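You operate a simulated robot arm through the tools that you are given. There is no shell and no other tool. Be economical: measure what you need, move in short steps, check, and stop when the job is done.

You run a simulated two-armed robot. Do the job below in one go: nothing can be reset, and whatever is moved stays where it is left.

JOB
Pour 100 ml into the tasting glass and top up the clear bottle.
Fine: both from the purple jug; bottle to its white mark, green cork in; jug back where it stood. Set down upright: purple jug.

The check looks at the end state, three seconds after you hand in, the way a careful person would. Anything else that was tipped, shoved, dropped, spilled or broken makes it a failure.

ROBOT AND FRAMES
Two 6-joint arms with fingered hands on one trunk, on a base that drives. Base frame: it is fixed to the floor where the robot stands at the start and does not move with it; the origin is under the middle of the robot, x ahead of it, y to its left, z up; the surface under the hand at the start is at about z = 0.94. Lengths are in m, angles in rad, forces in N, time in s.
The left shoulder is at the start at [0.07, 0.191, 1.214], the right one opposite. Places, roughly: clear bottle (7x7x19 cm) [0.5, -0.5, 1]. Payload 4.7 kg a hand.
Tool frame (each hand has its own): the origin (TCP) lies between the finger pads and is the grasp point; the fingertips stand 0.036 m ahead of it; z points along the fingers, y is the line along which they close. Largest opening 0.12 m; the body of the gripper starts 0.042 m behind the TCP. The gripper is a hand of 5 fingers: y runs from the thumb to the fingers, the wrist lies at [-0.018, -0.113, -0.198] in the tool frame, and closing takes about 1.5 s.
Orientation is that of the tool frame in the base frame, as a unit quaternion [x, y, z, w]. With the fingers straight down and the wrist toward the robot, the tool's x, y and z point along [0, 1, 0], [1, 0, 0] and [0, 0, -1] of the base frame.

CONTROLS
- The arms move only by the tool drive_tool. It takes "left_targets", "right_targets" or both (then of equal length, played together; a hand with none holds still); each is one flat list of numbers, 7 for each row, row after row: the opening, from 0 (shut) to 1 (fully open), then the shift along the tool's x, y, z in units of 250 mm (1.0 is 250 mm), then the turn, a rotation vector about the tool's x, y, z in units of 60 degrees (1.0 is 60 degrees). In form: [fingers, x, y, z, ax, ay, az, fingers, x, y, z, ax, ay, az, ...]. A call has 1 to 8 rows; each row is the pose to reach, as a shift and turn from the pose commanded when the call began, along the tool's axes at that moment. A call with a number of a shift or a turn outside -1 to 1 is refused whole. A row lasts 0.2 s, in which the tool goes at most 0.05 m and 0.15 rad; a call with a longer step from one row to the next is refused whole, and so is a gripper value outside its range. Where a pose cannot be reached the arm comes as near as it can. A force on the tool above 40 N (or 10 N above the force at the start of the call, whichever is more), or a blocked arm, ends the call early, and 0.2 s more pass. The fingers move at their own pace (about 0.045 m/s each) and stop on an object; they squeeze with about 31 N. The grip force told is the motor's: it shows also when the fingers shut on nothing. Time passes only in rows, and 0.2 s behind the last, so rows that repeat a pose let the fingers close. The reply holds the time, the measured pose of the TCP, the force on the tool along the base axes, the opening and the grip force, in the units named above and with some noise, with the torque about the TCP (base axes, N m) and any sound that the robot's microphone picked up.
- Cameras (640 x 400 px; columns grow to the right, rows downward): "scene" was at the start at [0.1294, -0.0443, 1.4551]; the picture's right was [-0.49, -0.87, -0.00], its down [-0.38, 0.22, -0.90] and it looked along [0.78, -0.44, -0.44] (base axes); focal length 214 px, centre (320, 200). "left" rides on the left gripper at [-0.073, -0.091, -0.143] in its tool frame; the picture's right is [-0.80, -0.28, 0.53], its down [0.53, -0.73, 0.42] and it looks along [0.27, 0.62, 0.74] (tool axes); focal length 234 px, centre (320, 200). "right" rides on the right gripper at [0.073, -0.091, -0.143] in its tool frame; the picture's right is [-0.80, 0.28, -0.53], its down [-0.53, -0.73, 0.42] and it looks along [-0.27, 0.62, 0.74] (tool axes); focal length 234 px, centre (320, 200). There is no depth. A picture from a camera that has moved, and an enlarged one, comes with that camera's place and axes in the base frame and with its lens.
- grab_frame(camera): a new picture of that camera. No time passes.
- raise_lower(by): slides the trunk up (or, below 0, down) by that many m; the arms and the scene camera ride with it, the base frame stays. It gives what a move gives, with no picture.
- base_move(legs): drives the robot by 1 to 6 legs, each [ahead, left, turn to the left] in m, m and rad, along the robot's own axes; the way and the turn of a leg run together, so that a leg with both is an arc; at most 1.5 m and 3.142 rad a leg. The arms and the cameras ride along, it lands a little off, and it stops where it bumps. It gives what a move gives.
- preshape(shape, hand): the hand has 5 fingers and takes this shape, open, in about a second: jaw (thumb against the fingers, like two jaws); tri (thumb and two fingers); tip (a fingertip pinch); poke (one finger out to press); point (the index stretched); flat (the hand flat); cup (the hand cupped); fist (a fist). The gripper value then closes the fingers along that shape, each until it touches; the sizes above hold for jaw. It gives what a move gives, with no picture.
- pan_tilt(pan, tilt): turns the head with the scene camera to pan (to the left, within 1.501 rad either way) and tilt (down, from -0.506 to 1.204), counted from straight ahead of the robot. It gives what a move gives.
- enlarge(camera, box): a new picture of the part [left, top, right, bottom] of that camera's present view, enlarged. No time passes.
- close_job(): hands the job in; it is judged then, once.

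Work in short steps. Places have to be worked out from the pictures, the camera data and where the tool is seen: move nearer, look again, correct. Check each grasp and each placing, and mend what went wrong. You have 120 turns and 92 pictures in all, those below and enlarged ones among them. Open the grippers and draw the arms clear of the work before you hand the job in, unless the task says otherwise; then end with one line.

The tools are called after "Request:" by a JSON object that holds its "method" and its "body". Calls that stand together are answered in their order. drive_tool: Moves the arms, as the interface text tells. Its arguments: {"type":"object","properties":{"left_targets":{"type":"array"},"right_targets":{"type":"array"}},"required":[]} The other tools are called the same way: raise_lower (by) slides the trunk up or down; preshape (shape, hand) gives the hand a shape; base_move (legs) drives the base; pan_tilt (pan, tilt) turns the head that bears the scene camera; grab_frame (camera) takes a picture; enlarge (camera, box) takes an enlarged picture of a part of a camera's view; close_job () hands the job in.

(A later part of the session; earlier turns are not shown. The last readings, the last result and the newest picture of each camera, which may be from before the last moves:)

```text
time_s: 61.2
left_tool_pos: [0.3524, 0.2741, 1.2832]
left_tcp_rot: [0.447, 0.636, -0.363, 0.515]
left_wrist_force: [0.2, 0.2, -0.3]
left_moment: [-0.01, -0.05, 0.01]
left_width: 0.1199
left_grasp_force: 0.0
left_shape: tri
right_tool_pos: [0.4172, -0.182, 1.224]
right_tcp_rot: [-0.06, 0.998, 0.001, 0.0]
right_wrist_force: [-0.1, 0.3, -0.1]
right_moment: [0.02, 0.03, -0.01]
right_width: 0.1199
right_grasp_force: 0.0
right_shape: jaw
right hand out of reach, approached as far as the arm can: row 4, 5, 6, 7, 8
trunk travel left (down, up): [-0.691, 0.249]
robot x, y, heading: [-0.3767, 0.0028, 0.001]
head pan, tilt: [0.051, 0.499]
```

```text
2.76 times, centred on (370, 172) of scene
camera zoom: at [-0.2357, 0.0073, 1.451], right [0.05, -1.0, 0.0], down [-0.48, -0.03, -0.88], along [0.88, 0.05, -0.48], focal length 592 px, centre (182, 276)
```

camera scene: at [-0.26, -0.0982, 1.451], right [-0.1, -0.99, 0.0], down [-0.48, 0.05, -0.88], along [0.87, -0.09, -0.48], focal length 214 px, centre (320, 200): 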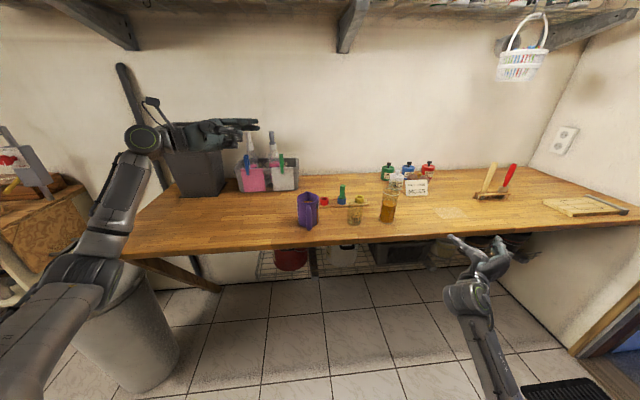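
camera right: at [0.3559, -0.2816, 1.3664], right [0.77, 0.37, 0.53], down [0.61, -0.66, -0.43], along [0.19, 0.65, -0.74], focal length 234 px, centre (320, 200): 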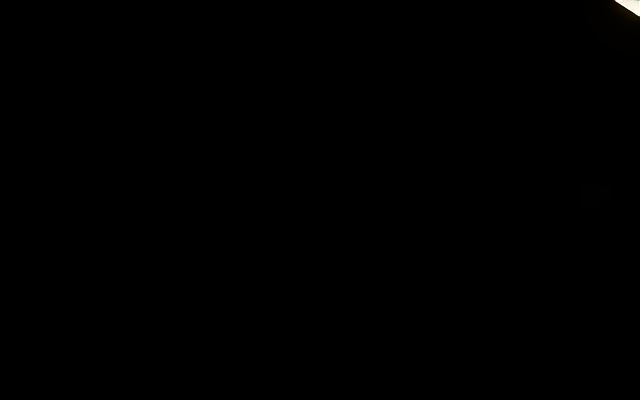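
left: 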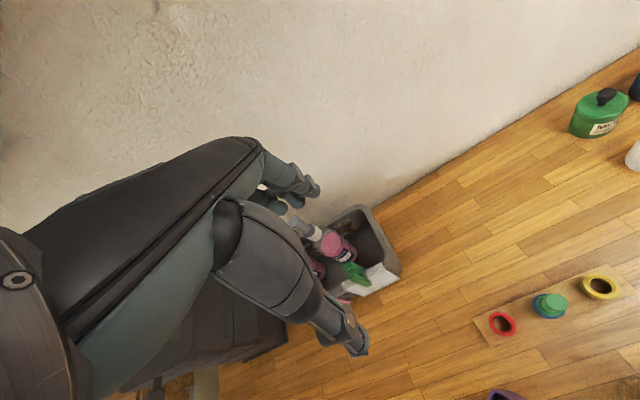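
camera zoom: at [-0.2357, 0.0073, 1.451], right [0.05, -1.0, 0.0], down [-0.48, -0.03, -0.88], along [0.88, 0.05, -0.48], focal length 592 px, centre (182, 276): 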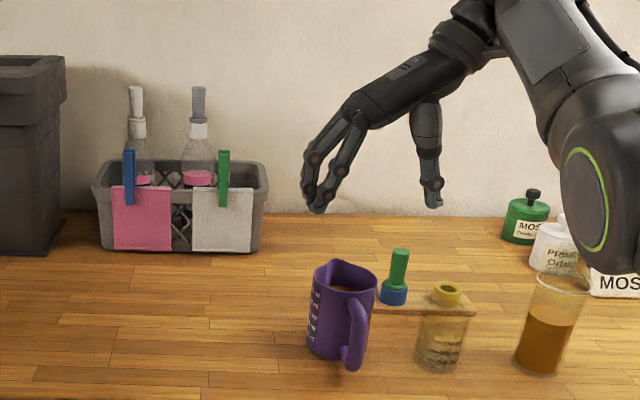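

Orientation reached, but 8 cm short in x. Drive the base 8.5 cm forward to bring the hand over the jug.

Request:
{"method": "base_move", "body": {"legs": [[0.085, 0, 0]]}}

Request:
{"method": "drive_tool", "body": {"right_targets": [1, 0, 0, 0, 0, 0, 0]}}

Request:
{"method": "enlarge", "body": {"camera": "scene", "box": [290, 110, 450, 255]}}

```text
time_s: 62.2
left_tool_pos: [0.4363, 0.2755, 1.2842]
left_tcp_rot: [0.447, 0.636, -0.362, 0.514]
left_wrist_force: [0.1, -0.1, 0.4]
left_moment: [0.02, -0.01, -0.01]
left_width: 0.1198
left_grasp_force: 0.1
left_shape: tri
right_tool_pos: [0.5007, -0.1807, 1.2239]
right_tcp_rot: [-0.058, 0.998, 0.0, 0.0]
right_wrist_force: [-0.6, -0.2, 0.1]
right_moment: [-0.02, 0.03, 0.01]
right_width: 0.1196
right_grasp_force: 0.0
right_shape: jaw
trunk travel left (down, up): [-0.691, 0.249]
robot x, y, heading: [-0.2916, -0.0008, 0.005]
head pan, tilt: [0.051, 0.499]
```

```text
time_s: 62.6
left_tool_pos: [0.4332, 0.2749, 1.2869]
left_tcp_rot: [0.448, 0.635, -0.362, 0.514]
left_wrist_force: [-0.1, 0.5, -0.1]
left_moment: [0.01, -0.01, 0.01]
left_width: 0.1194
left_grasp_force: 0.1
left_shape: tri
right_tool_pos: [0.4985, -0.1814, 1.2269]
right_tcp_rot: [-0.059, 0.998, 0.0, 0.001]
right_wrist_force: [-0.4, 0.0, -0.3]
right_moment: [-0.03, -0.04, -0.02]
right_width: 0.1202
right_grasp_force: 0.0
right_shape: jaw
trunk travel left (down, up): [-0.691, 0.249]
robot x, y, heading: [-0.2921, 0.0003, -0.001]
head pan, tilt: [0.051, 0.499]
```

```text
2.76 times, centred on (370, 182) of scene
camera zoom: at [-0.1545, 0.0082, 1.4514], right [0.05, -1.0, 0.0], down [-0.48, -0.03, -0.88], along [0.88, 0.05, -0.48], focal length 592 px, centre (182, 248)
```

zoom: 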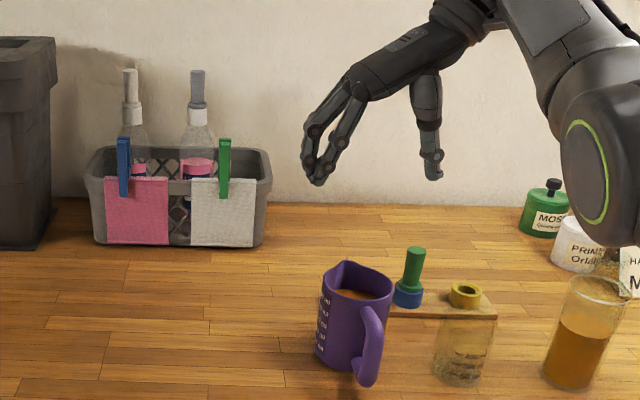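

Hand is centred above the jug (within ~3 mm). Descend 10 cm first and check the elbow's clearance from the bottle/glass.

Request:
{"method": "drive_tool", "body": {"right_targets": [1, 0, 0, 0.1, 0, 0, 0, 1, 0, 0, 0.2, 0, 0, 0, 1, 0, 0, 0.3, 0, 0, 0, 1, 0, 0, 0.4, 0, 0, 0]}}

Request:
{"method": "grab_frame", "body": {"camera": "scene"}}

```text
time_s: 63.6
left_tool_pos: [0.4377, 0.275, 1.2835]
left_tcp_rot: [0.447, 0.637, -0.363, 0.513]
left_wrist_force: [0.2, -0.1, -0.3]
left_moment: [0.0, 0.0, -0.02]
left_width: 0.1199
left_grasp_force: 0.0
left_shape: tri
right_tool_pos: [0.5031, -0.1818, 1.1228]
right_tcp_rot: [-0.059, 0.998, 0.001, -0.002]
right_wrist_force: [0.2, -0.1, 0.0]
right_moment: [0.01, -0.01, -0.01]
right_width: 0.12
right_grasp_force: 0.0
right_shape: jaw
trunk travel left (down, up): [-0.691, 0.249]
robot x, y, heading: [-0.292, -0.0009, 0.002]
head pan, tilt: [0.051, 0.499]
```

```text
34 pictures are left
camera scene: at [-0.1503, 0.0075, 1.451], right [0.05, -1.0, 0.0], down [-0.48, -0.03, -0.88], along [0.88, 0.05, -0.48], focal length 214 px, centre (320, 200)
```

scene: 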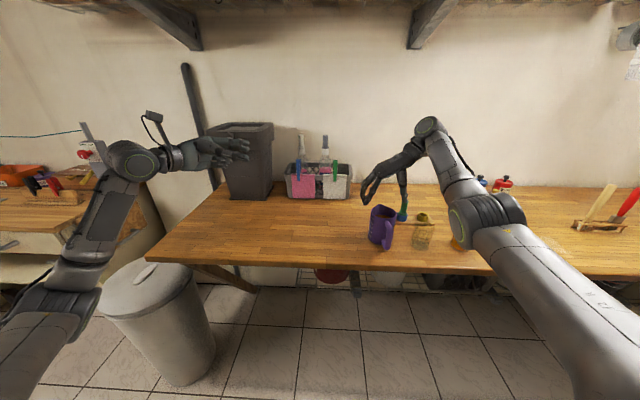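

Elbow is ~20 cm nearer than the bottle, so clear. Descend the final 10 cm in small steps.

Request:
{"method": "drive_tool", "body": {"right_targets": [1, 0, 0, 0.08, 0, 0, 0, 1, 0, 0, 0.16, 0, 0, 0, 1, 0, 0, 0.24, 0, 0, 0, 1, 0, 0, 0.32, 0, 0, 0, 1, 0, 0, 0.4, 0, 0, 0]}}

Request:
{"method": "enlarge", "body": {"camera": "scene", "box": [345, 170, 435, 260]}}

```text
time_s: 64.8
left_tool_pos: [0.4358, 0.276, 1.2847]
left_tcp_rot: [0.448, 0.635, -0.363, 0.515]
left_wrist_force: [-0.6, -0.1, -0.5]
left_moment: [0.02, 0.02, -0.01]
left_width: 0.1198
left_grasp_force: 0.0
left_shape: tri
right_tool_pos: [0.5011, -0.1809, 1.0284]
right_tcp_rot: [-0.059, 0.998, 0.0, 0.003]
right_wrist_force: [2.6, -0.1, 8.5]
right_moment: [-0.01, 0.11, -0.01]
right_width: 0.1199
right_grasp_force: 0.1
right_shape: jaw
trunk travel left (down, up): [-0.691, 0.249]
robot x, y, heading: [-0.293, 0.0007, 0.005]
head pan, tilt: [0.051, 0.499]
```

```text
4.44 times, centred on (390, 215) of scene
camera zoom: at [-0.1532, 0.0086, 1.4515], right [0.05, -1.0, 0.0], down [-0.48, -0.03, -0.88], along [0.88, 0.05, -0.48], focal length 953 px, centre (9, 133)
```

zoom: 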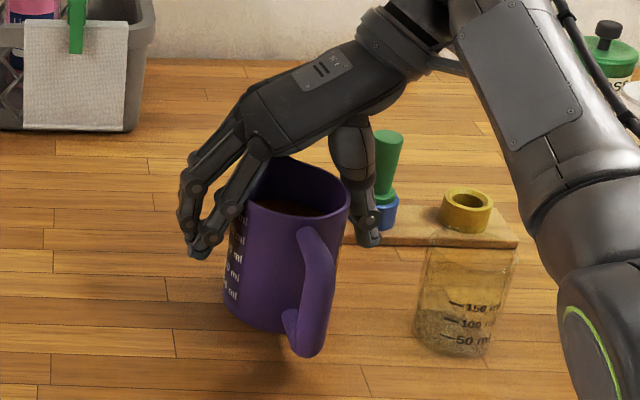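

8.5 N upward: the palm touches the lip. Raise 7 mm and close the fingers on the body.

Request:
{"method": "drive_tool", "body": {"right_targets": [1, 0, 0, -0.03, 0, 0, 0, 0.6, 0, 0, -0.03, 0, 0, 0, 0.5, 0, 0, -0.03, 0, 0, 0, 0.4, 0, 0, -0.03, 0, 0, 0, 0.3, 0, 0, -0.03, 0, 0, 0, 0.3, 0, 0, -0.03, 0, 0, 0, 0.2, 0, 0, -0.03, 0, 0, 0, 0.2, 0, 0, -0.03, 0, 0, 0]}}

Request:
{"method": "enlarge", "body": {"camera": "scene", "box": [345, 170, 435, 260]}}

```text
time_s: 66.7
left_tool_pos: [0.4365, 0.275, 1.2845]
left_tcp_rot: [0.447, 0.636, -0.363, 0.514]
left_wrist_force: [-0.1, -0.1, 0.0]
left_moment: [-0.01, -0.01, 0.01]
left_width: 0.1196
left_grasp_force: 0.0
left_shape: tri
right_tool_pos: [0.5015, -0.181, 1.0318]
right_tcp_rot: [-0.059, 0.998, 0.001, 0.0]
right_wrist_force: [-0.4, 0.9, -0.3]
right_moment: [0.24, -0.04, -0.01]
right_width: 0.0869
right_grasp_force: 30.7
right_shape: jaw
trunk travel left (down, up): [-0.691, 0.249]
robot x, y, heading: [-0.2931, 0.0027, -0.001]
head pan, tilt: [0.051, 0.499]
```

```text
4.44 times, centred on (390, 215) of scene
camera zoom: at [-0.1513, 0.0083, 1.451], right [0.05, -1.0, 0.0], down [-0.48, -0.03, -0.88], along [0.88, 0.05, -0.48], focal length 953 px, centre (9, 133)
```

zoom: 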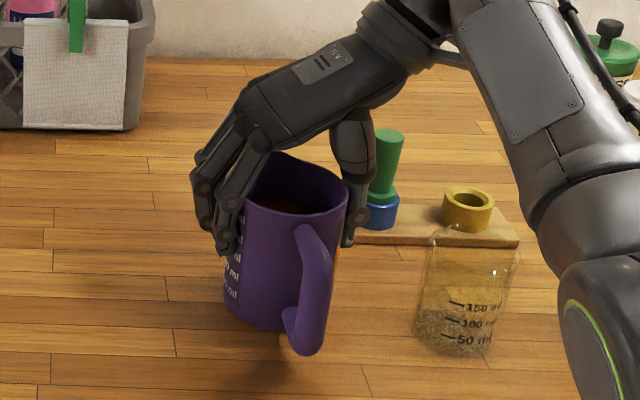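

Body grip: 87 mm, 31 N. Lift 3 cm and check it hangs level.

Request:
{"method": "drive_tool", "body": {"right_targets": [0.1, 0, 0, -0.03, 0, 0, 0, 0.1, 0, 0, -0.06, 0, 0, 0, 0.1, 0, 0, -0.09, 0, 0, 0, 0.1, 0, 0, -0.12, 0, 0, 0, 0.1, 0, 0, -0.12, 0, 0, 0]}}

Request:
{"method": "enlarge", "body": {"camera": "scene", "box": [345, 170, 435, 260]}}

```text
time_s: 67.8
left_tool_pos: [0.4369, 0.275, 1.2829]
left_tcp_rot: [0.447, 0.636, -0.363, 0.514]
left_wrist_force: [-0.1, -1.4, 0.5]
left_moment: [0.06, -0.03, 0.02]
left_width: 0.1197
left_grasp_force: 0.1
left_shape: tri
right_tool_pos: [0.5012, -0.1815, 1.0617]
right_tcp_rot: [-0.058, 0.998, 0.0, 0.0]
right_wrist_force: [0.1, -0.1, -5.2]
right_moment: [-0.02, -0.01, 0.03]
right_width: 0.0869
right_grasp_force: 31.5
right_shape: jaw
trunk travel left (down, up): [-0.691, 0.249]
robot x, y, heading: [-0.2885, 0.0018, -0.001]
head pan, tilt: [0.051, 0.499]
```

```text
4.44 times, centred on (390, 215) of scene
camera zoom: at [-0.1505, 0.0079, 1.4509], right [0.05, -1.0, 0.0], down [-0.48, -0.03, -0.88], along [0.88, 0.05, -0.48], focal length 953 px, centre (9, 133)
```

zoom: 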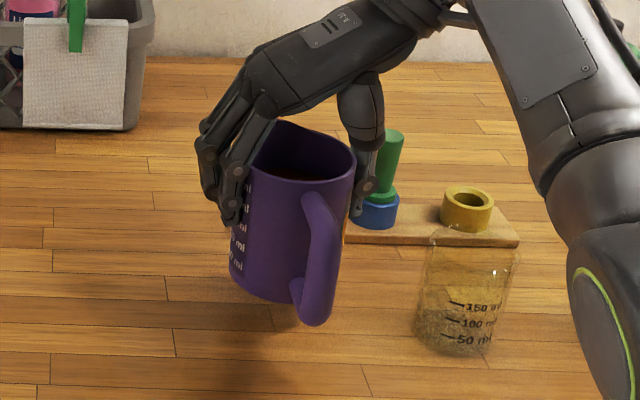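

Excellent: 5.2 N hangs level with no moment. Raise 14 cm and start yawing −90° (spout toward −Y), slowly.

Request:
{"method": "drive_tool", "body": {"right_targets": [0.1, 0, 0, -0.08, 0, 0, 0.06, 0.1, 0, 0, -0.16, 0, 0, 0.16, 0.1, 0, 0, -0.24, 0, 0, 0.27, 0.1, 0, 0, -0.32, 0, 0, 0.38, 0.1, 0, 0, -0.4, 0, 0, 0.49, 0.1, 0, 0, -0.48, 0, 0, 0.6, 0.1, 0, 0, -0.54, 0, 0, 0.71, 0.1, 0, 0, -0.56, 0, 0, 0.807]}}

Request:
{"method": "drive_tool", "body": {"right_targets": [0.1, 0, 0, 0, 0, 0, 0.08, 0.1, 0, 0, 0, 0, 0, 0.2, 0.1, 0, 0, 0, 0, 0, 0.32, 0.1, 0, 0, 0, 0, 0, 0.44, 0.1, 0, 0, 0, 0, 0, 0.56, 0.1, 0, 0, 0, 0, 0, 0.68, 0.1, 0, 0, 0, 0, 0, 0.77, 0.1, 0, 0, 0, 0, 0, 0.807]}}

Request:
{"method": "grab_frame", "body": {"camera": "scene"}}

```text
time_s: 69.7
left_tool_pos: [0.4366, 0.2759, 1.2842]
left_tcp_rot: [0.448, 0.636, -0.362, 0.513]
left_wrist_force: [0.4, 1.2, 0.7]
left_moment: [0.0, 0.01, 0.0]
left_width: 0.1199
left_grasp_force: 0.0
left_shape: tri
right_tool_pos: [0.5011, -0.1828, 1.2004]
right_tcp_rot: [0.357, 0.934, 0.0, 0.0]
right_wrist_force: [0.0, 0.2, -5.2]
right_moment: [-0.01, -0.03, 0.0]
right_width: 0.0871
right_grasp_force: 30.6
right_shape: jaw
trunk travel left (down, up): [-0.691, 0.249]
robot x, y, heading: [-0.2911, -0.0002, -0.002]
head pan, tilt: [0.051, 0.499]
```

```text
time_s: 71.5
left_tool_pos: [0.4377, 0.2753, 1.2846]
left_tcp_rot: [0.447, 0.636, -0.362, 0.514]
left_wrist_force: [-0.3, 1.1, -0.5]
left_moment: [0.0, -0.03, 0.04]
left_width: 0.1197
left_grasp_force: 0.1
left_shape: tri
right_tool_pos: [0.5021, -0.1827, 1.1998]
right_tcp_rot: [0.709, 0.706, -0.001, 0.0]
right_wrist_force: [-0.2, 0.2, -5.1]
right_moment: [0.0, 0.0, 0.01]
right_width: 0.0868
right_grasp_force: 31.1
right_shape: jaw
trunk travel left (down, up): [-0.691, 0.249]
robot x, y, heading: [-0.2917, 0.0036, 0.006]
head pan, tilt: [0.051, 0.499]
```

```text
30 pictures are left
camera scene: at [-0.1506, 0.008, 1.4509], right [0.05, -1.0, 0.0], down [-0.48, -0.03, -0.88], along [0.88, 0.05, -0.48], focal length 214 px, centre (320, 200)
```

scene: 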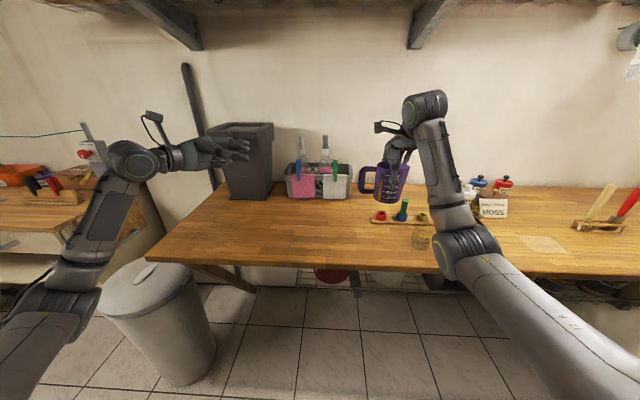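

Jug hangs level, spout toward −Y. Now move it to the glass's left side (0.464, −0.25, 1.16) and bring the left hand's camera in as side observer.

Request:
{"method": "drive_tool", "body": {"left_targets": [1, 0.056, -0.107, 0.111, 0, 0, 0, 1, 0.112, -0.215, 0.222, 0, 0, 0, 1, 0.168, -0.322, 0.333, 0, 0, 0, 1, 0.224, -0.429, 0.444, 0, 0, 0, 1, 0.28, -0.536, 0.556, 0, 0, 0, 1, 0.335, -0.644, 0.667, 0, 0, 0, 1, 0.391, -0.751, 0.778, 0, 0, 0, 1, 0.447, -0.858, 0.889, 0, 0, 0], "right_targets": [0.1, -0.034, -0.019, 0.02, 0, 0, 0, 0.1, -0.067, -0.038, 0.04, 0, 0, 0, 0.1, -0.101, -0.057, 0.06, 0, 0, 0, 0.1, -0.135, -0.076, 0.08, 0, 0, 0, 0.1, -0.168, -0.095, 0.1, 0, 0, 0, 0.1, -0.202, -0.114, 0.12, 0, 0, 0, 0.1, -0.235, -0.133, 0.14, 0, 0, 0, 0.1, -0.269, -0.152, 0.16, 0, 0, 0]}}

Request:
{"method": "grab_frame", "body": {"camera": "left"}}

```text
time_s: 73.2
left_tool_pos: [0.3025, 0.0316, 1.1306]
left_tcp_rot: [0.457, 0.641, -0.339, 0.514]
left_wrist_force: [-1.1, 0.8, 0.2]
left_moment: [0.0, -0.02, 0.0]
left_width: 0.1197
left_grasp_force: 0.1
left_shape: tri
right_tool_pos: [0.476, -0.2559, 1.1542]
right_tcp_rot: [0.708, 0.706, 0.002, 0.001]
right_wrist_force: [0.2, -1.5, -4.1]
right_moment: [-0.01, -0.02, -0.01]
right_width: 0.0869
right_grasp_force: 30.7
right_shape: jaw
right hand out of reach, approached as far as the arm can: row 2, 3, 4, 5, 6, 7, 8
trunk travel left (down, up): [-0.691, 0.249]
robot x, y, heading: [-0.2927, -0.0011, 0.006]
head pan, tilt: [0.051, 0.499]
```

```text
29 pictures are left
camera left: at [0.1717, 0.1115, 1.2309], right [-0.04, -0.76, 0.64], down [-0.57, -0.52, -0.64], along [0.82, -0.39, -0.41], focal length 234 px, centre (320, 200)
```

left: 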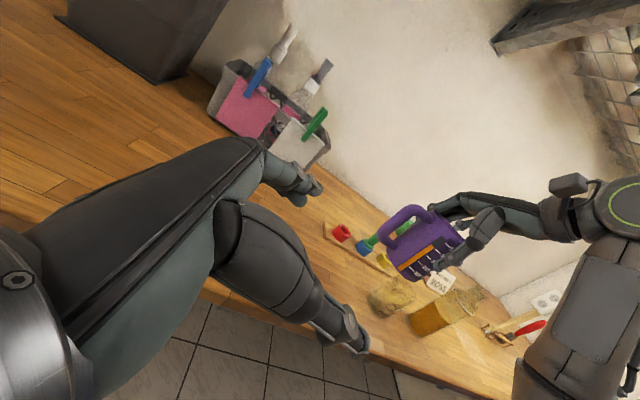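

Left camera gives a good side view of jug, glass and bottle. The right arm is at its inner limit, so back the base 6 cm and then bring the jug forward again.

Request:
{"method": "base_move", "body": {"legs": [[-0.06, 0, 0]]}}

Request:
{"method": "drive_tool", "body": {"right_targets": [0.1, 0, 0.05, 0, 0, 0, 0, 0.1, 0, 0.1, 0, 0, 0, 0, 0.1, 0, 0.16, 0, 0, 0, 0, 0.1, 0, 0.22, 0, 0, 0, 0, 0.1, 0, 0.22, 0, 0, 0, 0]}}

Request:
{"method": "enlarge", "body": {"camera": "left", "box": [330, 170, 530, 370]}}

```text
time_s: 74.2
left_tool_pos: [0.2456, 0.0325, 1.1279]
left_tcp_rot: [0.455, 0.642, -0.342, 0.514]
left_wrist_force: [0.2, 0.3, 0.2]
left_moment: [0.01, 0.04, 0.02]
left_width: 0.1197
left_grasp_force: 0.0
left_shape: tri
right_tool_pos: [0.4197, -0.2531, 1.1529]
right_tcp_rot: [0.707, 0.708, 0.001, -0.001]
right_wrist_force: [0.5, 0.0, -4.0]
right_moment: [0.0, -0.01, 0.0]
right_width: 0.0867
right_grasp_force: 30.7
right_shape: jaw
trunk travel left (down, up): [-0.691, 0.249]
robot x, y, heading: [-0.3532, 0.0042, 0.004]
head pan, tilt: [0.051, 0.499]
```

```text
time_s: 75.4
left_tool_pos: [0.2452, 0.0351, 1.1284]
left_tcp_rot: [0.456, 0.643, -0.34, 0.513]
left_wrist_force: [-0.2, -0.2, 0.2]
left_moment: [0.03, 0.01, 0.01]
left_width: 0.1199
left_grasp_force: 0.1
left_shape: tri
right_tool_pos: [0.475, -0.2528, 1.1556]
right_tcp_rot: [0.707, 0.707, 0.001, -0.001]
right_wrist_force: [-0.6, 1.1, -4.6]
right_moment: [-0.07, -0.04, -0.01]
right_width: 0.0865
right_grasp_force: 31.1
right_shape: jaw
trunk travel left (down, up): [-0.691, 0.249]
robot x, y, heading: [-0.3491, -0.0011, 0.002]
head pan, tilt: [0.051, 0.499]
```

```text
2.00 times, centred on (430, 270) of left
camera zoom: at [0.1146, 0.1148, 1.229], right [-0.03, -0.76, 0.64], down [-0.57, -0.52, -0.64], along [0.82, -0.39, -0.42], focal length 468 px, centre (100, 60)
```

zoom: 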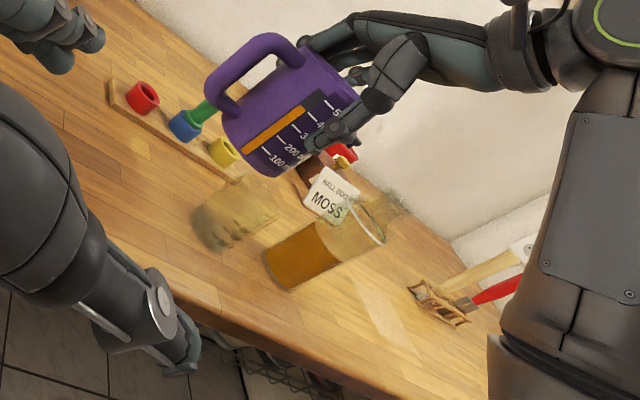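

Everything is visible; jug bar reads ≈400 ml. Tilt to ~28° over the glass (no flow expected yet) while lowering 4 cm.

Request:
{"method": "drive_tool", "body": {"right_targets": [0.1, 0, -0.007, 0.0, 0, 0.08, 0, 0.1, 0, -0.014, 0.0, 0, 0.18, 0, 0.1, 0, -0.021, 0.04, 0, 0.28, 0, 0.1, 0, -0.028, 0.08, 0, 0.37, 0, 0.1, 0, -0.028, 0.12, 0, 0.43, 0, 0.1, 0, -0.028, 0.16, 0, 0.467, 0]}}

Request:
{"method": "enlarge", "body": {"camera": "left", "box": [370, 180, 510, 320]}}

```text
time_s: 76.8
left_tool_pos: [0.2465, 0.0336, 1.1283]
left_tcp_rot: [0.455, 0.643, -0.34, 0.513]
left_wrist_force: [0.1, 0.3, 0.7]
left_moment: [-0.01, -0.01, -0.02]
left_width: 0.1198
left_grasp_force: 0.1
left_shape: tri
right_tool_pos: [0.4692, -0.252, 1.1143]
right_tcp_rot: [0.687, 0.685, 0.172, -0.172]
right_wrist_force: [-0.2, -0.9, -4.6]
right_moment: [-0.12, -0.02, 0.02]
right_width: 0.0866
right_grasp_force: 30.5
right_shape: jaw
trunk travel left (down, up): [-0.691, 0.249]
robot x, y, heading: [-0.3505, 0.0019, 0.003]
head pan, tilt: [0.051, 0.499]
```

```text
2.86 times, centred on (440, 250) of left
camera zoom: at [0.1157, 0.1146, 1.2283], right [-0.03, -0.76, 0.64], down [-0.57, -0.52, -0.64], along [0.82, -0.39, -0.42], focal length 669 px, centre (-23, 57)
```

zoom: 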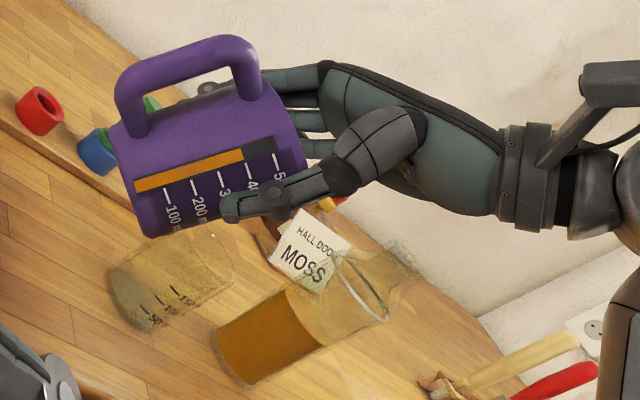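

The jug's content bar (≈390 ml) is a handy gauge. Before pouring, zoom on glass mouth and lip to confirm alignment.

Request:
{"method": "enlarge", "body": {"camera": "left", "box": [385, 215, 465, 305]}}

Request:
{"method": "enlarge", "body": {"camera": "scene", "box": [350, 160, 450, 260]}}

```text
4.44 times, centred on (425, 260) of left
camera zoom: at [0.1157, 0.1146, 1.2283], right [-0.03, -0.76, 0.64], down [-0.57, -0.52, -0.64], along [0.82, -0.39, -0.42], focal length 1041 px, centre (-147, -67)
```

zoom: 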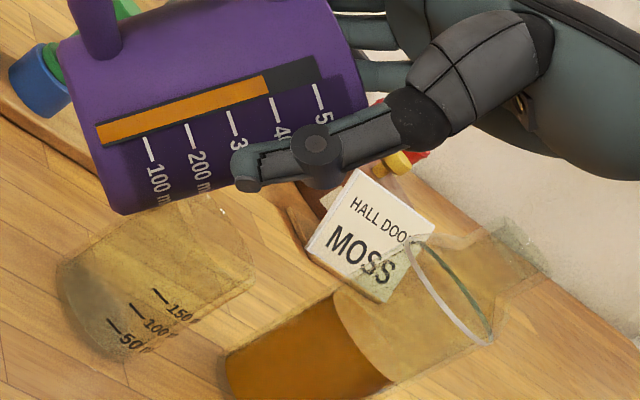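

```text
4.00 times, centred on (400, 210) of scene
camera zoom: at [-0.2084, 0.0072, 1.4509], right [0.05, -1.0, 0.0], down [-0.48, -0.03, -0.88], along [0.88, 0.05, -0.48], focal length 858 px, centre (0, 160)
```

zoom: 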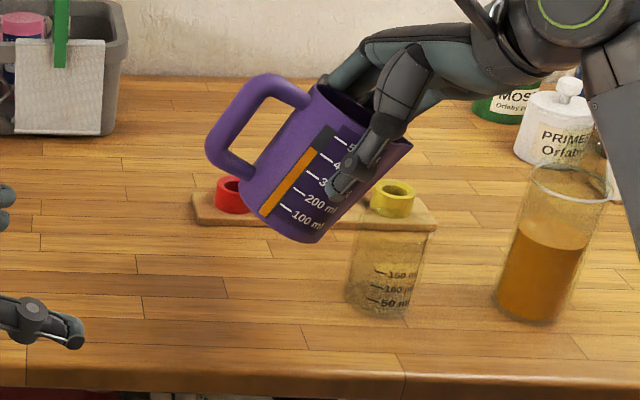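

Scene view shows lip (≈0.469, −0.309) above the glass, 1.3 cm short of its centre – good. Tilt on to ~35° and hold briefly.

Request:
{"method": "drive_tool", "body": {"right_targets": [0.1, 0, 0, 0, 0, 0.04, 0, 0.1, 0, 0, 0, 0, 0.08, 0, 0.1, 0, 0, 0, 0, 0.117, 0, 0.1, 0, 0, 0, 0, 0.117, 0]}}

Request:
{"method": "enlarge", "body": {"camera": "scene", "box": [370, 170, 450, 250]}}

```text
time_s: 77.8
left_tool_pos: [0.2469, 0.0349, 1.1289]
left_tcp_rot: [0.455, 0.643, -0.341, 0.513]
left_wrist_force: [0.5, -0.1, 0.1]
left_moment: [-0.01, -0.02, -0.01]
left_width: 0.1195
left_grasp_force: 0.1
left_shape: tri
right_tool_pos: [0.4676, -0.2499, 1.1154]
right_tcp_rot: [0.674, 0.674, 0.214, -0.214]
right_wrist_force: [0.5, 0.2, -5.2]
right_moment: [-0.1, 0.0, -0.02]
right_width: 0.0866
right_grasp_force: 30.9
right_shape: jaw
trunk travel left (down, up): [-0.691, 0.249]
robot x, y, heading: [-0.3476, 0.0005, 0.0]
head pan, tilt: [0.051, 0.499]
```

```text
5.00 times, centred on (410, 210) of scene
camera zoom: at [-0.2086, 0.0077, 1.4509], right [0.05, -1.0, 0.0], down [-0.48, -0.03, -0.88], along [0.88, 0.05, -0.48], focal length 1072 px, centre (-130, 150)
```

zoom: 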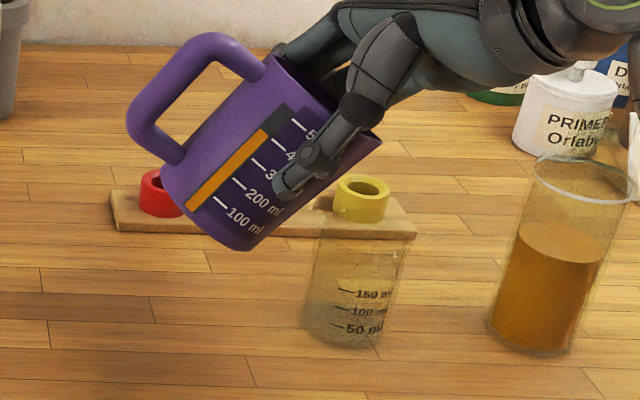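

Bar reads exactly 400 ml, no flow yet at 35°. Continue to 42° with hold.

Request:
{"method": "drive_tool", "body": {"right_targets": [0.1, 0, 0, 0, 0, 0.04, 0, 0.1, 0, 0, 0, 0, 0.08, 0, 0.1, 0, 0, 0, 0, 0.117, 0, 0.1, 0, 0, 0, 0, 0.117, 0]}}

Request:
{"method": "enlarge", "body": {"camera": "scene", "box": [370, 170, 450, 250]}}

```text
time_s: 78.8
left_tool_pos: [0.2456, 0.0346, 1.1284]
left_tcp_rot: [0.456, 0.643, -0.341, 0.513]
left_wrist_force: [0.1, 0.5, -0.5]
left_moment: [0.01, 0.0, -0.02]
left_width: 0.1196
left_grasp_force: 0.1
left_shape: tri
right_tool_pos: [0.4682, -0.2526, 1.1143]
right_tcp_rot: [0.66, 0.659, 0.255, -0.254]
right_wrist_force: [0.1, 0.6, -4.3]
right_moment: [-0.14, 0.02, 0.0]
right_width: 0.0867
right_grasp_force: 31.0
right_shape: jaw
trunk travel left (down, up): [-0.691, 0.249]
robot x, y, heading: [-0.3499, 0.0066, 0.007]
head pan, tilt: [0.051, 0.499]
```

```text
5.00 times, centred on (410, 210) of scene
camera zoom: at [-0.2086, 0.0078, 1.4509], right [0.05, -1.0, 0.0], down [-0.48, -0.03, -0.88], along [0.88, 0.05, -0.48], focal length 1072 px, centre (-130, 150)
```

zoom: 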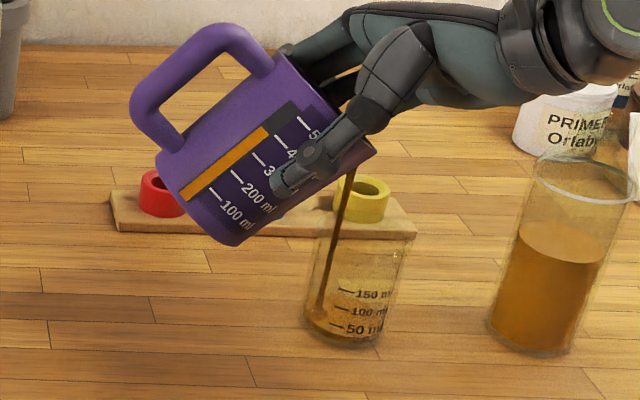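

Stream falls cleanly into the glass. Hold here ~1 s and look.

Request:
{"method": "drive_tool", "body": {"right_targets": [0.1, 0, 0, 0, 0, 0, 0, 0.1, 0, 0, 0, 0, 0, 0, 0.1, 0, 0, 0, 0, 0, 0, 0.1, 0, 0, 0, 0, 0, 0]}}

Request:
{"method": "enlarge", "body": {"camera": "scene", "box": [370, 170, 450, 250]}}

```text
time_s: 79.8
left_tool_pos: [0.2468, 0.0356, 1.1287]
left_tcp_rot: [0.456, 0.643, -0.34, 0.513]
left_wrist_force: [-0.2, -0.2, 0.1]
left_moment: [-0.03, 0.01, 0.0]
left_width: 0.1198
left_grasp_force: 0.0
left_shape: tri
right_tool_pos: [0.4678, -0.2521, 1.1134]
right_tcp_rot: [0.661, 0.659, 0.254, -0.254]
right_wrist_force: [-0.2, -0.5, -4.9]
right_moment: [-0.12, -0.04, 0.02]
right_width: 0.0869
right_grasp_force: 30.9
right_shape: jaw
trunk travel left (down, up): [-0.691, 0.249]
robot x, y, heading: [-0.3514, 0.0026, 0.006]
head pan, tilt: [0.051, 0.499]
```

```text
5.00 times, centred on (410, 210) of scene
camera zoom: at [-0.2087, 0.0077, 1.4509], right [0.05, -1.0, 0.0], down [-0.48, -0.03, -0.88], along [0.88, 0.05, -0.48], focal length 1072 px, centre (-130, 150)
```

zoom: 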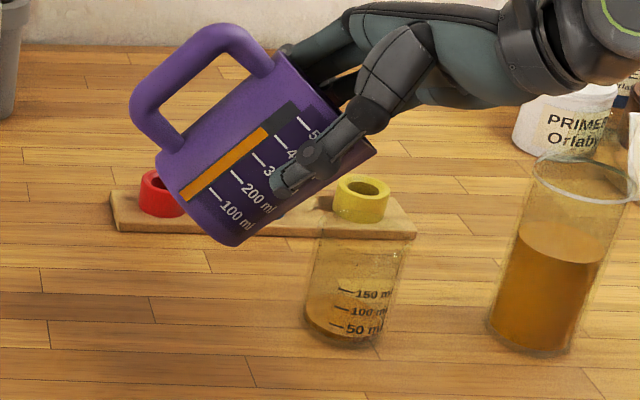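

Flow self-stopped at equilibrium (~390 ml left). Expect ≈7 ml/deg; tilt 8° more and let it settle.

Request:
{"method": "drive_tool", "body": {"right_targets": [0.1, 0, 0, 0, 0, 0.035, 0, 0.1, -0.01, 0, 0, 0, 0.07, 0, 0.1, -0.01, 0, 0, 0, 0.105, 0, 0.1, -0.01, 0, 0, 0, 0.133, 0, 0.1, -0.01, 0, 0, 0, 0.133, 0, 0.1, -0.01, 0, 0, 0, 0.133, 0, 0.1, -0.01, 0, 0, 0, 0.133, 0]}}

Request:
{"method": "enlarge", "body": {"camera": "scene", "box": [370, 170, 450, 250]}}

```text
time_s: 81.4
left_tool_pos: [0.2461, 0.034, 1.1291]
left_tcp_rot: [0.456, 0.643, -0.34, 0.513]
left_wrist_force: [1.1, -0.1, 0.8]
left_moment: [-0.01, 0.03, 0.01]
left_width: 0.1198
left_grasp_force: 0.0
left_shape: tri
right_tool_pos: [0.4674, -0.2542, 1.1116]
right_tcp_rot: [0.641, 0.64, 0.3, -0.299]
right_wrist_force: [-0.8, 0.0, -4.2]
right_moment: [-0.13, 0.0, 0.03]
right_width: 0.087
right_grasp_force: 30.7
right_shape: jaw
trunk travel left (down, up): [-0.691, 0.249]
robot x, y, heading: [-0.3523, 0.0002, 0.009]
head pan, tilt: [0.051, 0.499]
```

```text
5.00 times, centred on (410, 210) of scene
camera zoom: at [-0.2087, 0.0077, 1.4509], right [0.05, -1.0, 0.0], down [-0.48, -0.03, -0.88], along [0.88, 0.05, -0.48], focal length 1072 px, centre (-130, 150)
```

zoom: 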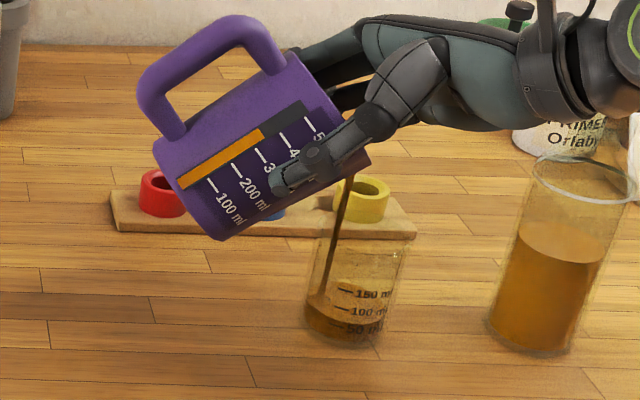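

≈355 ml left and still flowing. Hold 1 s at this tilt.

Request:
{"method": "drive_tool", "body": {"right_targets": [0.1, 0, 0, 0, 0, 0, 0, 0.1, 0, 0, 0, 0, 0, 0, 0.1, 0, 0, 0, 0, 0, 0, 0.1, 0, 0, 0, 0, 0.02, 0, 0.1, 0, 0, 0, 0, 0.05, 0, 0.1, 0, 0, 0, 0, 0.05, 0, 0.1, 0, 0, 0, 0, 0.05, 0]}}

Request:
{"method": "enlarge", "body": {"camera": "scene", "box": [370, 170, 450, 250]}}

```text
time_s: 83.0
left_tool_pos: [0.2463, 0.0346, 1.1278]
left_tcp_rot: [0.455, 0.643, -0.341, 0.513]
left_wrist_force: [0.2, 0.3, 0.3]
left_moment: [0.0, 0.0, 0.0]
left_width: 0.1197
left_grasp_force: 0.1
left_shape: tri
right_tool_pos: [0.4686, -0.2541, 1.1113]
right_tcp_rot: [0.633, 0.631, 0.317, -0.316]
right_wrist_force: [0.1, 0.5, -4.1]
right_moment: [-0.1, 0.02, 0.01]
right_width: 0.0869
right_grasp_force: 31.3
right_shape: jaw
trunk travel left (down, up): [-0.691, 0.249]
robot x, y, heading: [-0.3492, -0.0003, 0.004]
head pan, tilt: [0.051, 0.499]
```

```text
5.00 times, centred on (410, 210) of scene
camera zoom: at [-0.2088, 0.0076, 1.451], right [0.05, -1.0, 0.0], down [-0.48, -0.03, -0.88], along [0.88, 0.05, -0.48], focal length 1072 px, centre (-130, 150)
```

zoom: 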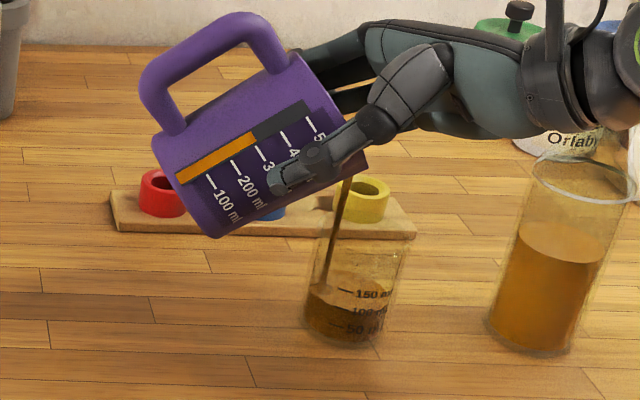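

≈322 ml left (78 ml poured), flow ≈20 ml/s. Hold 0.6 s more and check.

Request:
{"method": "drive_tool", "body": {"right_targets": [0.1, 0, 0, 0, 0, 0, 0, 0.1, 0, 0, 0, 0, 0, 0]}}

Request:
{"method": "enlarge", "body": {"camera": "scene", "box": [380, 175, 440, 245]}}

```text
time_s: 83.6
left_tool_pos: [0.2469, 0.0355, 1.127]
left_tcp_rot: [0.456, 0.643, -0.34, 0.513]
left_wrist_force: [-1.2, -0.3, 1.1]
left_moment: [-0.01, 0.05, 0.01]
left_width: 0.1198
left_grasp_force: 0.1
left_shape: tri
right_tool_pos: [0.4675, -0.2521, 1.1116]
right_tcp_rot: [0.632, 0.632, 0.317, -0.317]
right_wrist_force: [-0.7, -1.5, -3.9]
right_moment: [-0.11, 0.0, -0.03]
right_width: 0.0867
right_grasp_force: 31.0
right_shape: jaw
trunk travel left (down, up): [-0.691, 0.249]
robot x, y, heading: [-0.3531, 0.0032, 0.003]
head pan, tilt: [0.051, 0.499]
```

```text
5.71 times, centred on (410, 210) of scene
camera zoom: at [-0.2088, 0.0077, 1.451], right [0.05, -1.0, 0.0], down [-0.48, -0.03, -0.88], along [0.88, 0.05, -0.48], focal length 1226 px, centre (-194, 143)
```

zoom: 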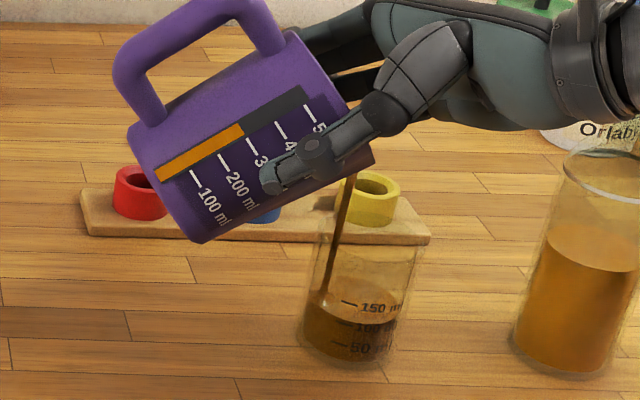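

Bar ≈310 ml and the glass is close to the 100 mark with flow in transit. Tilt back now to stop.

Request:
{"method": "drive_tool", "body": {"right_targets": [0.1, 0, 0, 0, 0, -0.14, 0, 0.1, 0, 0, 0, 0, -0.24, 0, 0.1, 0, 0, 0, 0, -0.3, 0, 0.1, 0, 0, 0, 0, -0.3, 0, 0.1, 0, 0, 0, 0, -0.3, 0]}}

Request:
{"method": "enlarge", "body": {"camera": "scene", "box": [380, 175, 440, 245]}}

```text
time_s: 84.8
left_tool_pos: [0.2461, 0.0339, 1.1279]
left_tcp_rot: [0.455, 0.643, -0.34, 0.514]
left_wrist_force: [-0.3, -0.2, 0.0]
left_moment: [0.0, -0.01, -0.03]
left_width: 0.1198
left_grasp_force: 0.2
left_shape: tri
right_tool_pos: [0.467, -0.2536, 1.1113]
right_tcp_rot: [0.674, 0.674, 0.214, -0.214]
right_wrist_force: [-1.0, -0.2, -3.2]
right_moment: [-0.13, 0.01, 0.01]
right_width: 0.087
right_grasp_force: 30.8
right_shape: jaw
trunk travel left (down, up): [-0.691, 0.249]
robot x, y, heading: [-0.352, 0.0019, 0.003]
head pan, tilt: [0.051, 0.499]
```

```text
5.71 times, centred on (410, 210) of scene
camera zoom: at [-0.2087, 0.0077, 1.4509], right [0.05, -1.0, 0.0], down [-0.48, -0.03, -0.88], along [0.88, 0.05, -0.48], focal length 1226 px, centre (-194, 143)
```

zoom: 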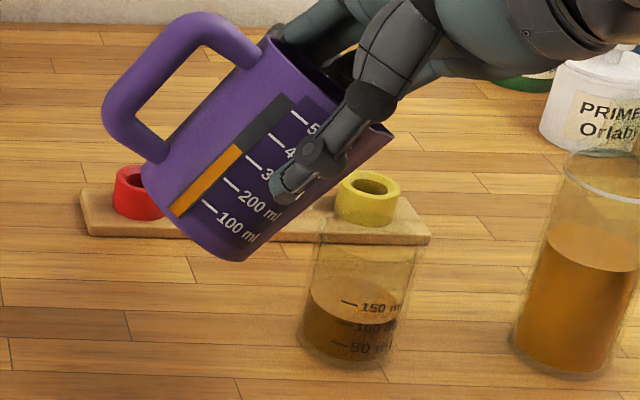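

Jug bar now reads ≈300 ml: 100 ml delivered, glass at its 100 mark. Next: bottle axis ≈(0.456, −0.449), mouth z≈1.125. Raise 9 cm at the present tilt (35°, non-flowing) then move the lip toward the bottle.

Request:
{"method": "drive_tool", "body": {"right_targets": [0.1, 0.069, 0, -0.098, 0, 0, 0, 0.1, 0.138, 0, -0.196, 0, 0, 0, 0.1, 0.207, 0, -0.294, 0, 0, 0, 0.1, 0.115, -0.009, -0.359, 0, 0, 0, 0.1, 0.024, -0.018, -0.423, 0, 0, 0, 0.1, -0.068, -0.026, -0.488, 0, 0, 0, 0.1, -0.159, -0.035, -0.552, 0, 0, 0, 0.1, -0.25, -0.044, -0.617, 0, 0, 0]}}

Request:
{"method": "enlarge", "body": {"camera": "left", "box": [400, 170, 520, 290]}}

Request:
{"method": "enlarge", "body": {"camera": "scene", "box": [390, 150, 490, 250]}}

```text
time_s: 86.6
left_tool_pos: [0.2459, 0.0345, 1.1283]
left_tcp_rot: [0.456, 0.643, -0.339, 0.513]
left_wrist_force: [-0.9, 0.1, 0.4]
left_moment: [0.0, 0.03, 0.02]
left_width: 0.1199
left_grasp_force: 0.0
left_shape: tri
right_tool_pos: [0.4559, -0.3938, 1.2005]
right_tcp_rot: [0.674, 0.674, 0.214, -0.214]
right_wrist_force: [-0.2, -0.7, -3.5]
right_moment: [-0.09, 0.02, 0.03]
right_width: 0.0869
right_grasp_force: 31.1
right_shape: jaw
trunk travel left (down, up): [-0.691, 0.249]
robot x, y, heading: [-0.3543, 0.0006, 0.002]
head pan, tilt: [0.051, 0.499]
```

```text
3.33 times, centred on (460, 230) of left
camera zoom: at [0.1149, 0.1141, 1.2288], right [-0.03, -0.76, 0.64], down [-0.57, -0.52, -0.64], along [0.82, -0.39, -0.42], focal length 781 px, centre (-147, 100)
```

zoom: 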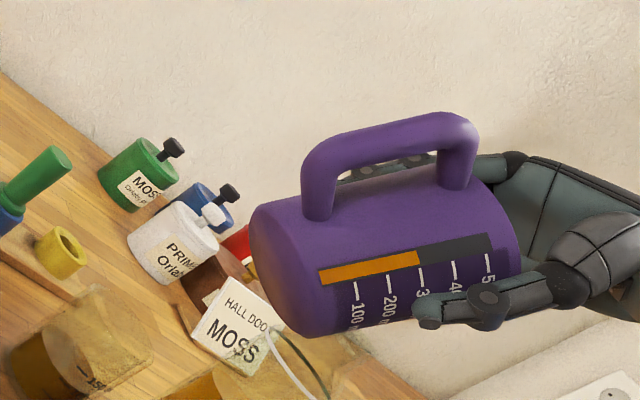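

```text
4.00 times, centred on (440, 200) of scene
camera zoom: at [-0.2093, 0.0066, 1.451], right [0.05, -1.0, 0.0], down [-0.48, -0.03, -0.88], along [0.88, 0.05, -0.48], focal length 858 px, centre (-160, 200)
```

zoom: 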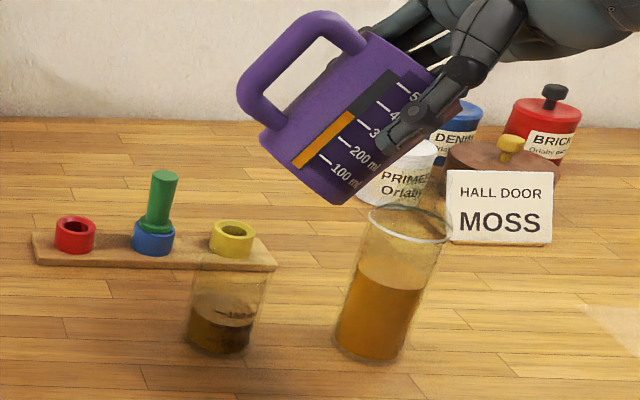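

Views are clear. Zoom on bottle neck to locate the mouth precisely.

Request:
{"method": "enlarge", "body": {"camera": "scene", "box": [470, 170, 510, 215]}}

```text
8.89 times, centred on (490, 192) of scene
camera zoom: at [-0.2093, 0.0066, 1.451], right [0.05, -1.0, 0.0], down [-0.48, -0.03, -0.88], along [0.88, 0.05, -0.48], focal length 1906 px, centre (-1191, 267)
```

zoom: 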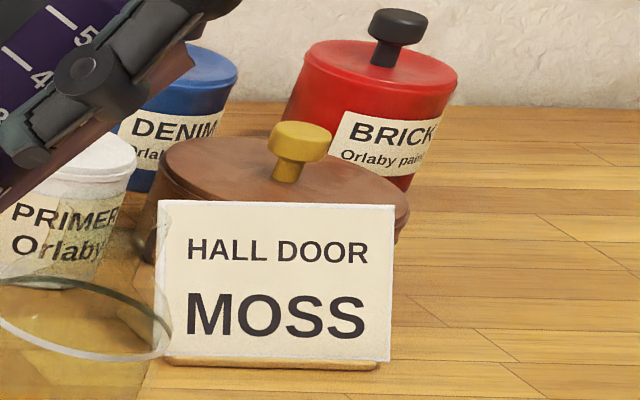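

I mis-boxed; the neck is around scene column 462.

Request:
{"method": "enlarge", "body": {"camera": "scene", "box": [445, 172, 485, 217]}}

```text
8.89 times, centred on (465, 194) of scene
camera zoom: at [-0.2093, 0.0066, 1.451], right [0.05, -1.0, 0.0], down [-0.48, -0.03, -0.88], along [0.88, 0.05, -0.48], focal length 1906 px, centre (-969, 249)
```

zoom: 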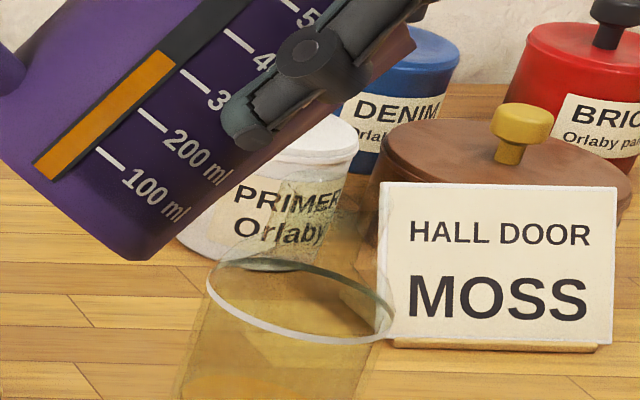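

Bottle mouth centre ≈(0.458, −0.450, 1.127); the earlier stream fell straight down from the lip. Move the TCP so the lip sits 2.5 cm above the mouth at 48° (just below flow onset at ~53°).

Request:
{"method": "drive_tool", "body": {"right_targets": [0.1, -0.02, 0.004, 0.01, 0, 0.06, 0, 0.1, -0.04, 0.008, 0.03, 0, 0.12, 0, 0.1, -0.06, 0.008, 0.05, 0, 0.17, 0, 0.1, -0.082, 0.008, 0.067, 0, 0.217, 0, 0.1, -0.082, 0.008, 0.067, 0, 0.217, 0]}}

Request:
{"method": "enlarge", "body": {"camera": "scene", "box": [435, 165, 495, 235]}}

```text
time_s: 87.8
left_tool_pos: [0.2466, 0.0364, 1.1278]
left_tcp_rot: [0.456, 0.643, -0.34, 0.513]
left_wrist_force: [-0.8, 0.3, -0.1]
left_moment: [0.02, -0.01, 0.0]
left_width: 0.1197
left_grasp_force: 0.1
left_shape: tri
right_tool_pos: [0.4595, -0.4016, 1.1768]
right_tcp_rot: [0.646, 0.645, 0.288, -0.289]
right_wrist_force: [1.1, 0.3, -3.7]
right_moment: [-0.13, -0.01, -0.03]
right_width: 0.0867
right_grasp_force: 31.3
right_shape: jaw
trunk travel left (down, up): [-0.691, 0.249]
robot x, y, heading: [-0.3513, 0.0059, 0.002]
head pan, tilt: [0.051, 0.499]
```

```text
5.71 times, centred on (465, 200) of scene
camera zoom: at [-0.2089, 0.0081, 1.451], right [0.05, -1.0, 0.0], down [-0.48, -0.03, -0.88], along [0.88, 0.05, -0.48], focal length 1226 px, centre (-509, 200)
```

zoom: 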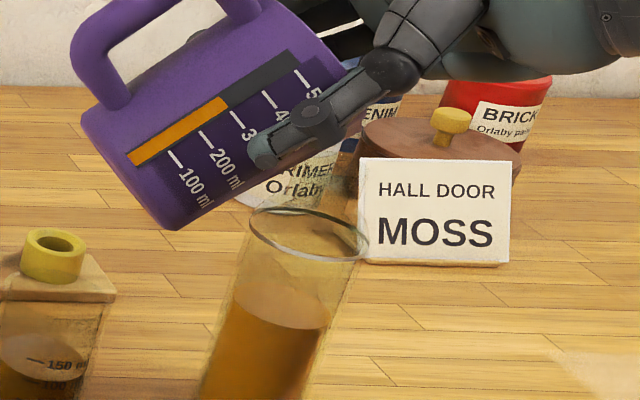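

Lip sits about over the mouth (maybe 4 mm right, which further tilt corrects). Tilt ~6° more to start a thin stream and check it enters the neck.

Request:
{"method": "drive_tool", "body": {"right_targets": [0.1, 0, 0, 0, 0, 0.04, 0, 0.1, 0, 0, 0, 0, 0.08, 0, 0.1, 0, 0, 0, 0, 0.11, 0, 0.1, 0, 0, 0, 0, 0.11, 0]}}

Request:
{"method": "enlarge", "body": {"camera": "scene", "box": [435, 165, 495, 235]}}

```text
time_s: 88.8
left_tool_pos: [0.2464, 0.0347, 1.1279]
left_tcp_rot: [0.455, 0.643, -0.341, 0.513]
left_wrist_force: [0.6, -0.1, 0.3]
left_moment: [0.01, -0.03, -0.03]
left_width: 0.1199
left_grasp_force: 0.0
left_shape: tri
right_tool_pos: [0.4589, -0.4005, 1.1765]
right_tcp_rot: [0.629, 0.627, 0.326, -0.325]
right_wrist_force: [0.0, -0.2, -4.0]
right_moment: [-0.11, 0.01, 0.0]
right_width: 0.0866
right_grasp_force: 31.2
right_shape: jaw
trunk travel left (down, up): [-0.691, 0.249]
robot x, y, heading: [-0.3524, 0.0039, 0.003]
head pan, tilt: [0.051, 0.499]
```

```text
5.71 times, centred on (465, 200) of scene
camera zoom: at [-0.2088, 0.0077, 1.451], right [0.05, -1.0, 0.0], down [-0.48, -0.03, -0.88], along [0.88, 0.05, -0.48], focal length 1226 px, centre (-509, 200)
```

zoom: 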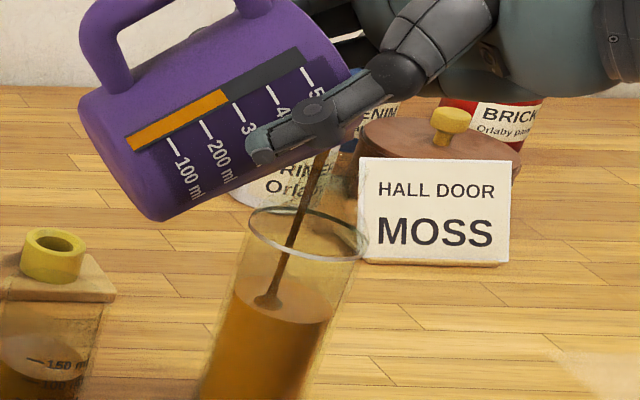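

The stream enters the neck cleanly, slightly left of centre. Tilt to ~62° with compensation (−6 mm y, +6 mm z) and hold.

Request:
{"method": "drive_tool", "body": {"right_targets": [0.1, 0.0015, 0, -0.008, 0, 0.03, 0, 0.1, 0.003, 0, -0.017, 0, 0.06, 0, 0.1, 0.0045, 0, -0.026, 0, 0.09, 0, 0.1, 0.006, 0, -0.034, 0, 0.12, 0, 0.1, 0.006, 0, -0.034, 0, 0.12, 0, 0.1, 0.006, 0, -0.034, 0, 0.12, 0, 0.1, 0.006, 0, -0.034, 0, 0.12, 0, 0.1, 0.006, 0, -0.034, 0, 0.12, 0]}}

Request:
{"method": "enlarge", "body": {"camera": "scene", "box": [435, 165, 495, 235]}}

```text
time_s: 90.6
left_tool_pos: [0.2471, 0.0352, 1.1282]
left_tcp_rot: [0.455, 0.643, -0.341, 0.513]
left_wrist_force: [-0.1, 0.4, -1.3]
left_moment: [0.0, 0.01, -0.01]
left_width: 0.1199
left_grasp_force: 0.1
left_shape: tri
right_tool_pos: [0.4596, -0.407, 1.1842]
right_tcp_rot: [0.606, 0.606, 0.364, -0.364]
right_wrist_force: [-0.3, -0.4, -2.9]
right_moment: [-0.12, 0.05, 0.01]
right_width: 0.0867
right_grasp_force: 31.1
right_shape: jaw
trunk travel left (down, up): [-0.691, 0.249]
robot x, y, heading: [-0.3505, 0.0007, 0.006]
head pan, tilt: [0.051, 0.499]
```

```text
5.71 times, centred on (465, 200) of scene
camera zoom: at [-0.2089, 0.0076, 1.451], right [0.05, -1.0, 0.0], down [-0.48, -0.03, -0.88], along [0.88, 0.05, -0.48], focal length 1226 px, centre (-509, 200)
```

zoom: 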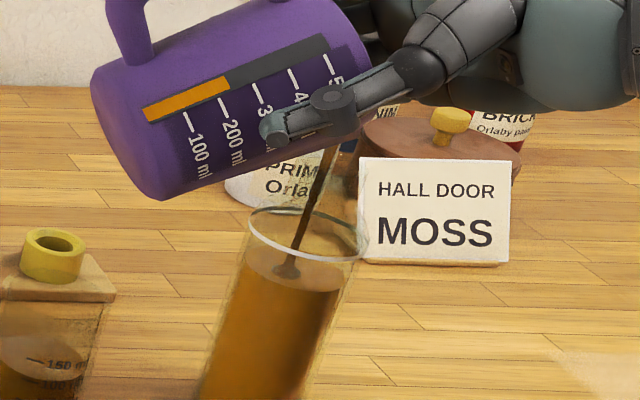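

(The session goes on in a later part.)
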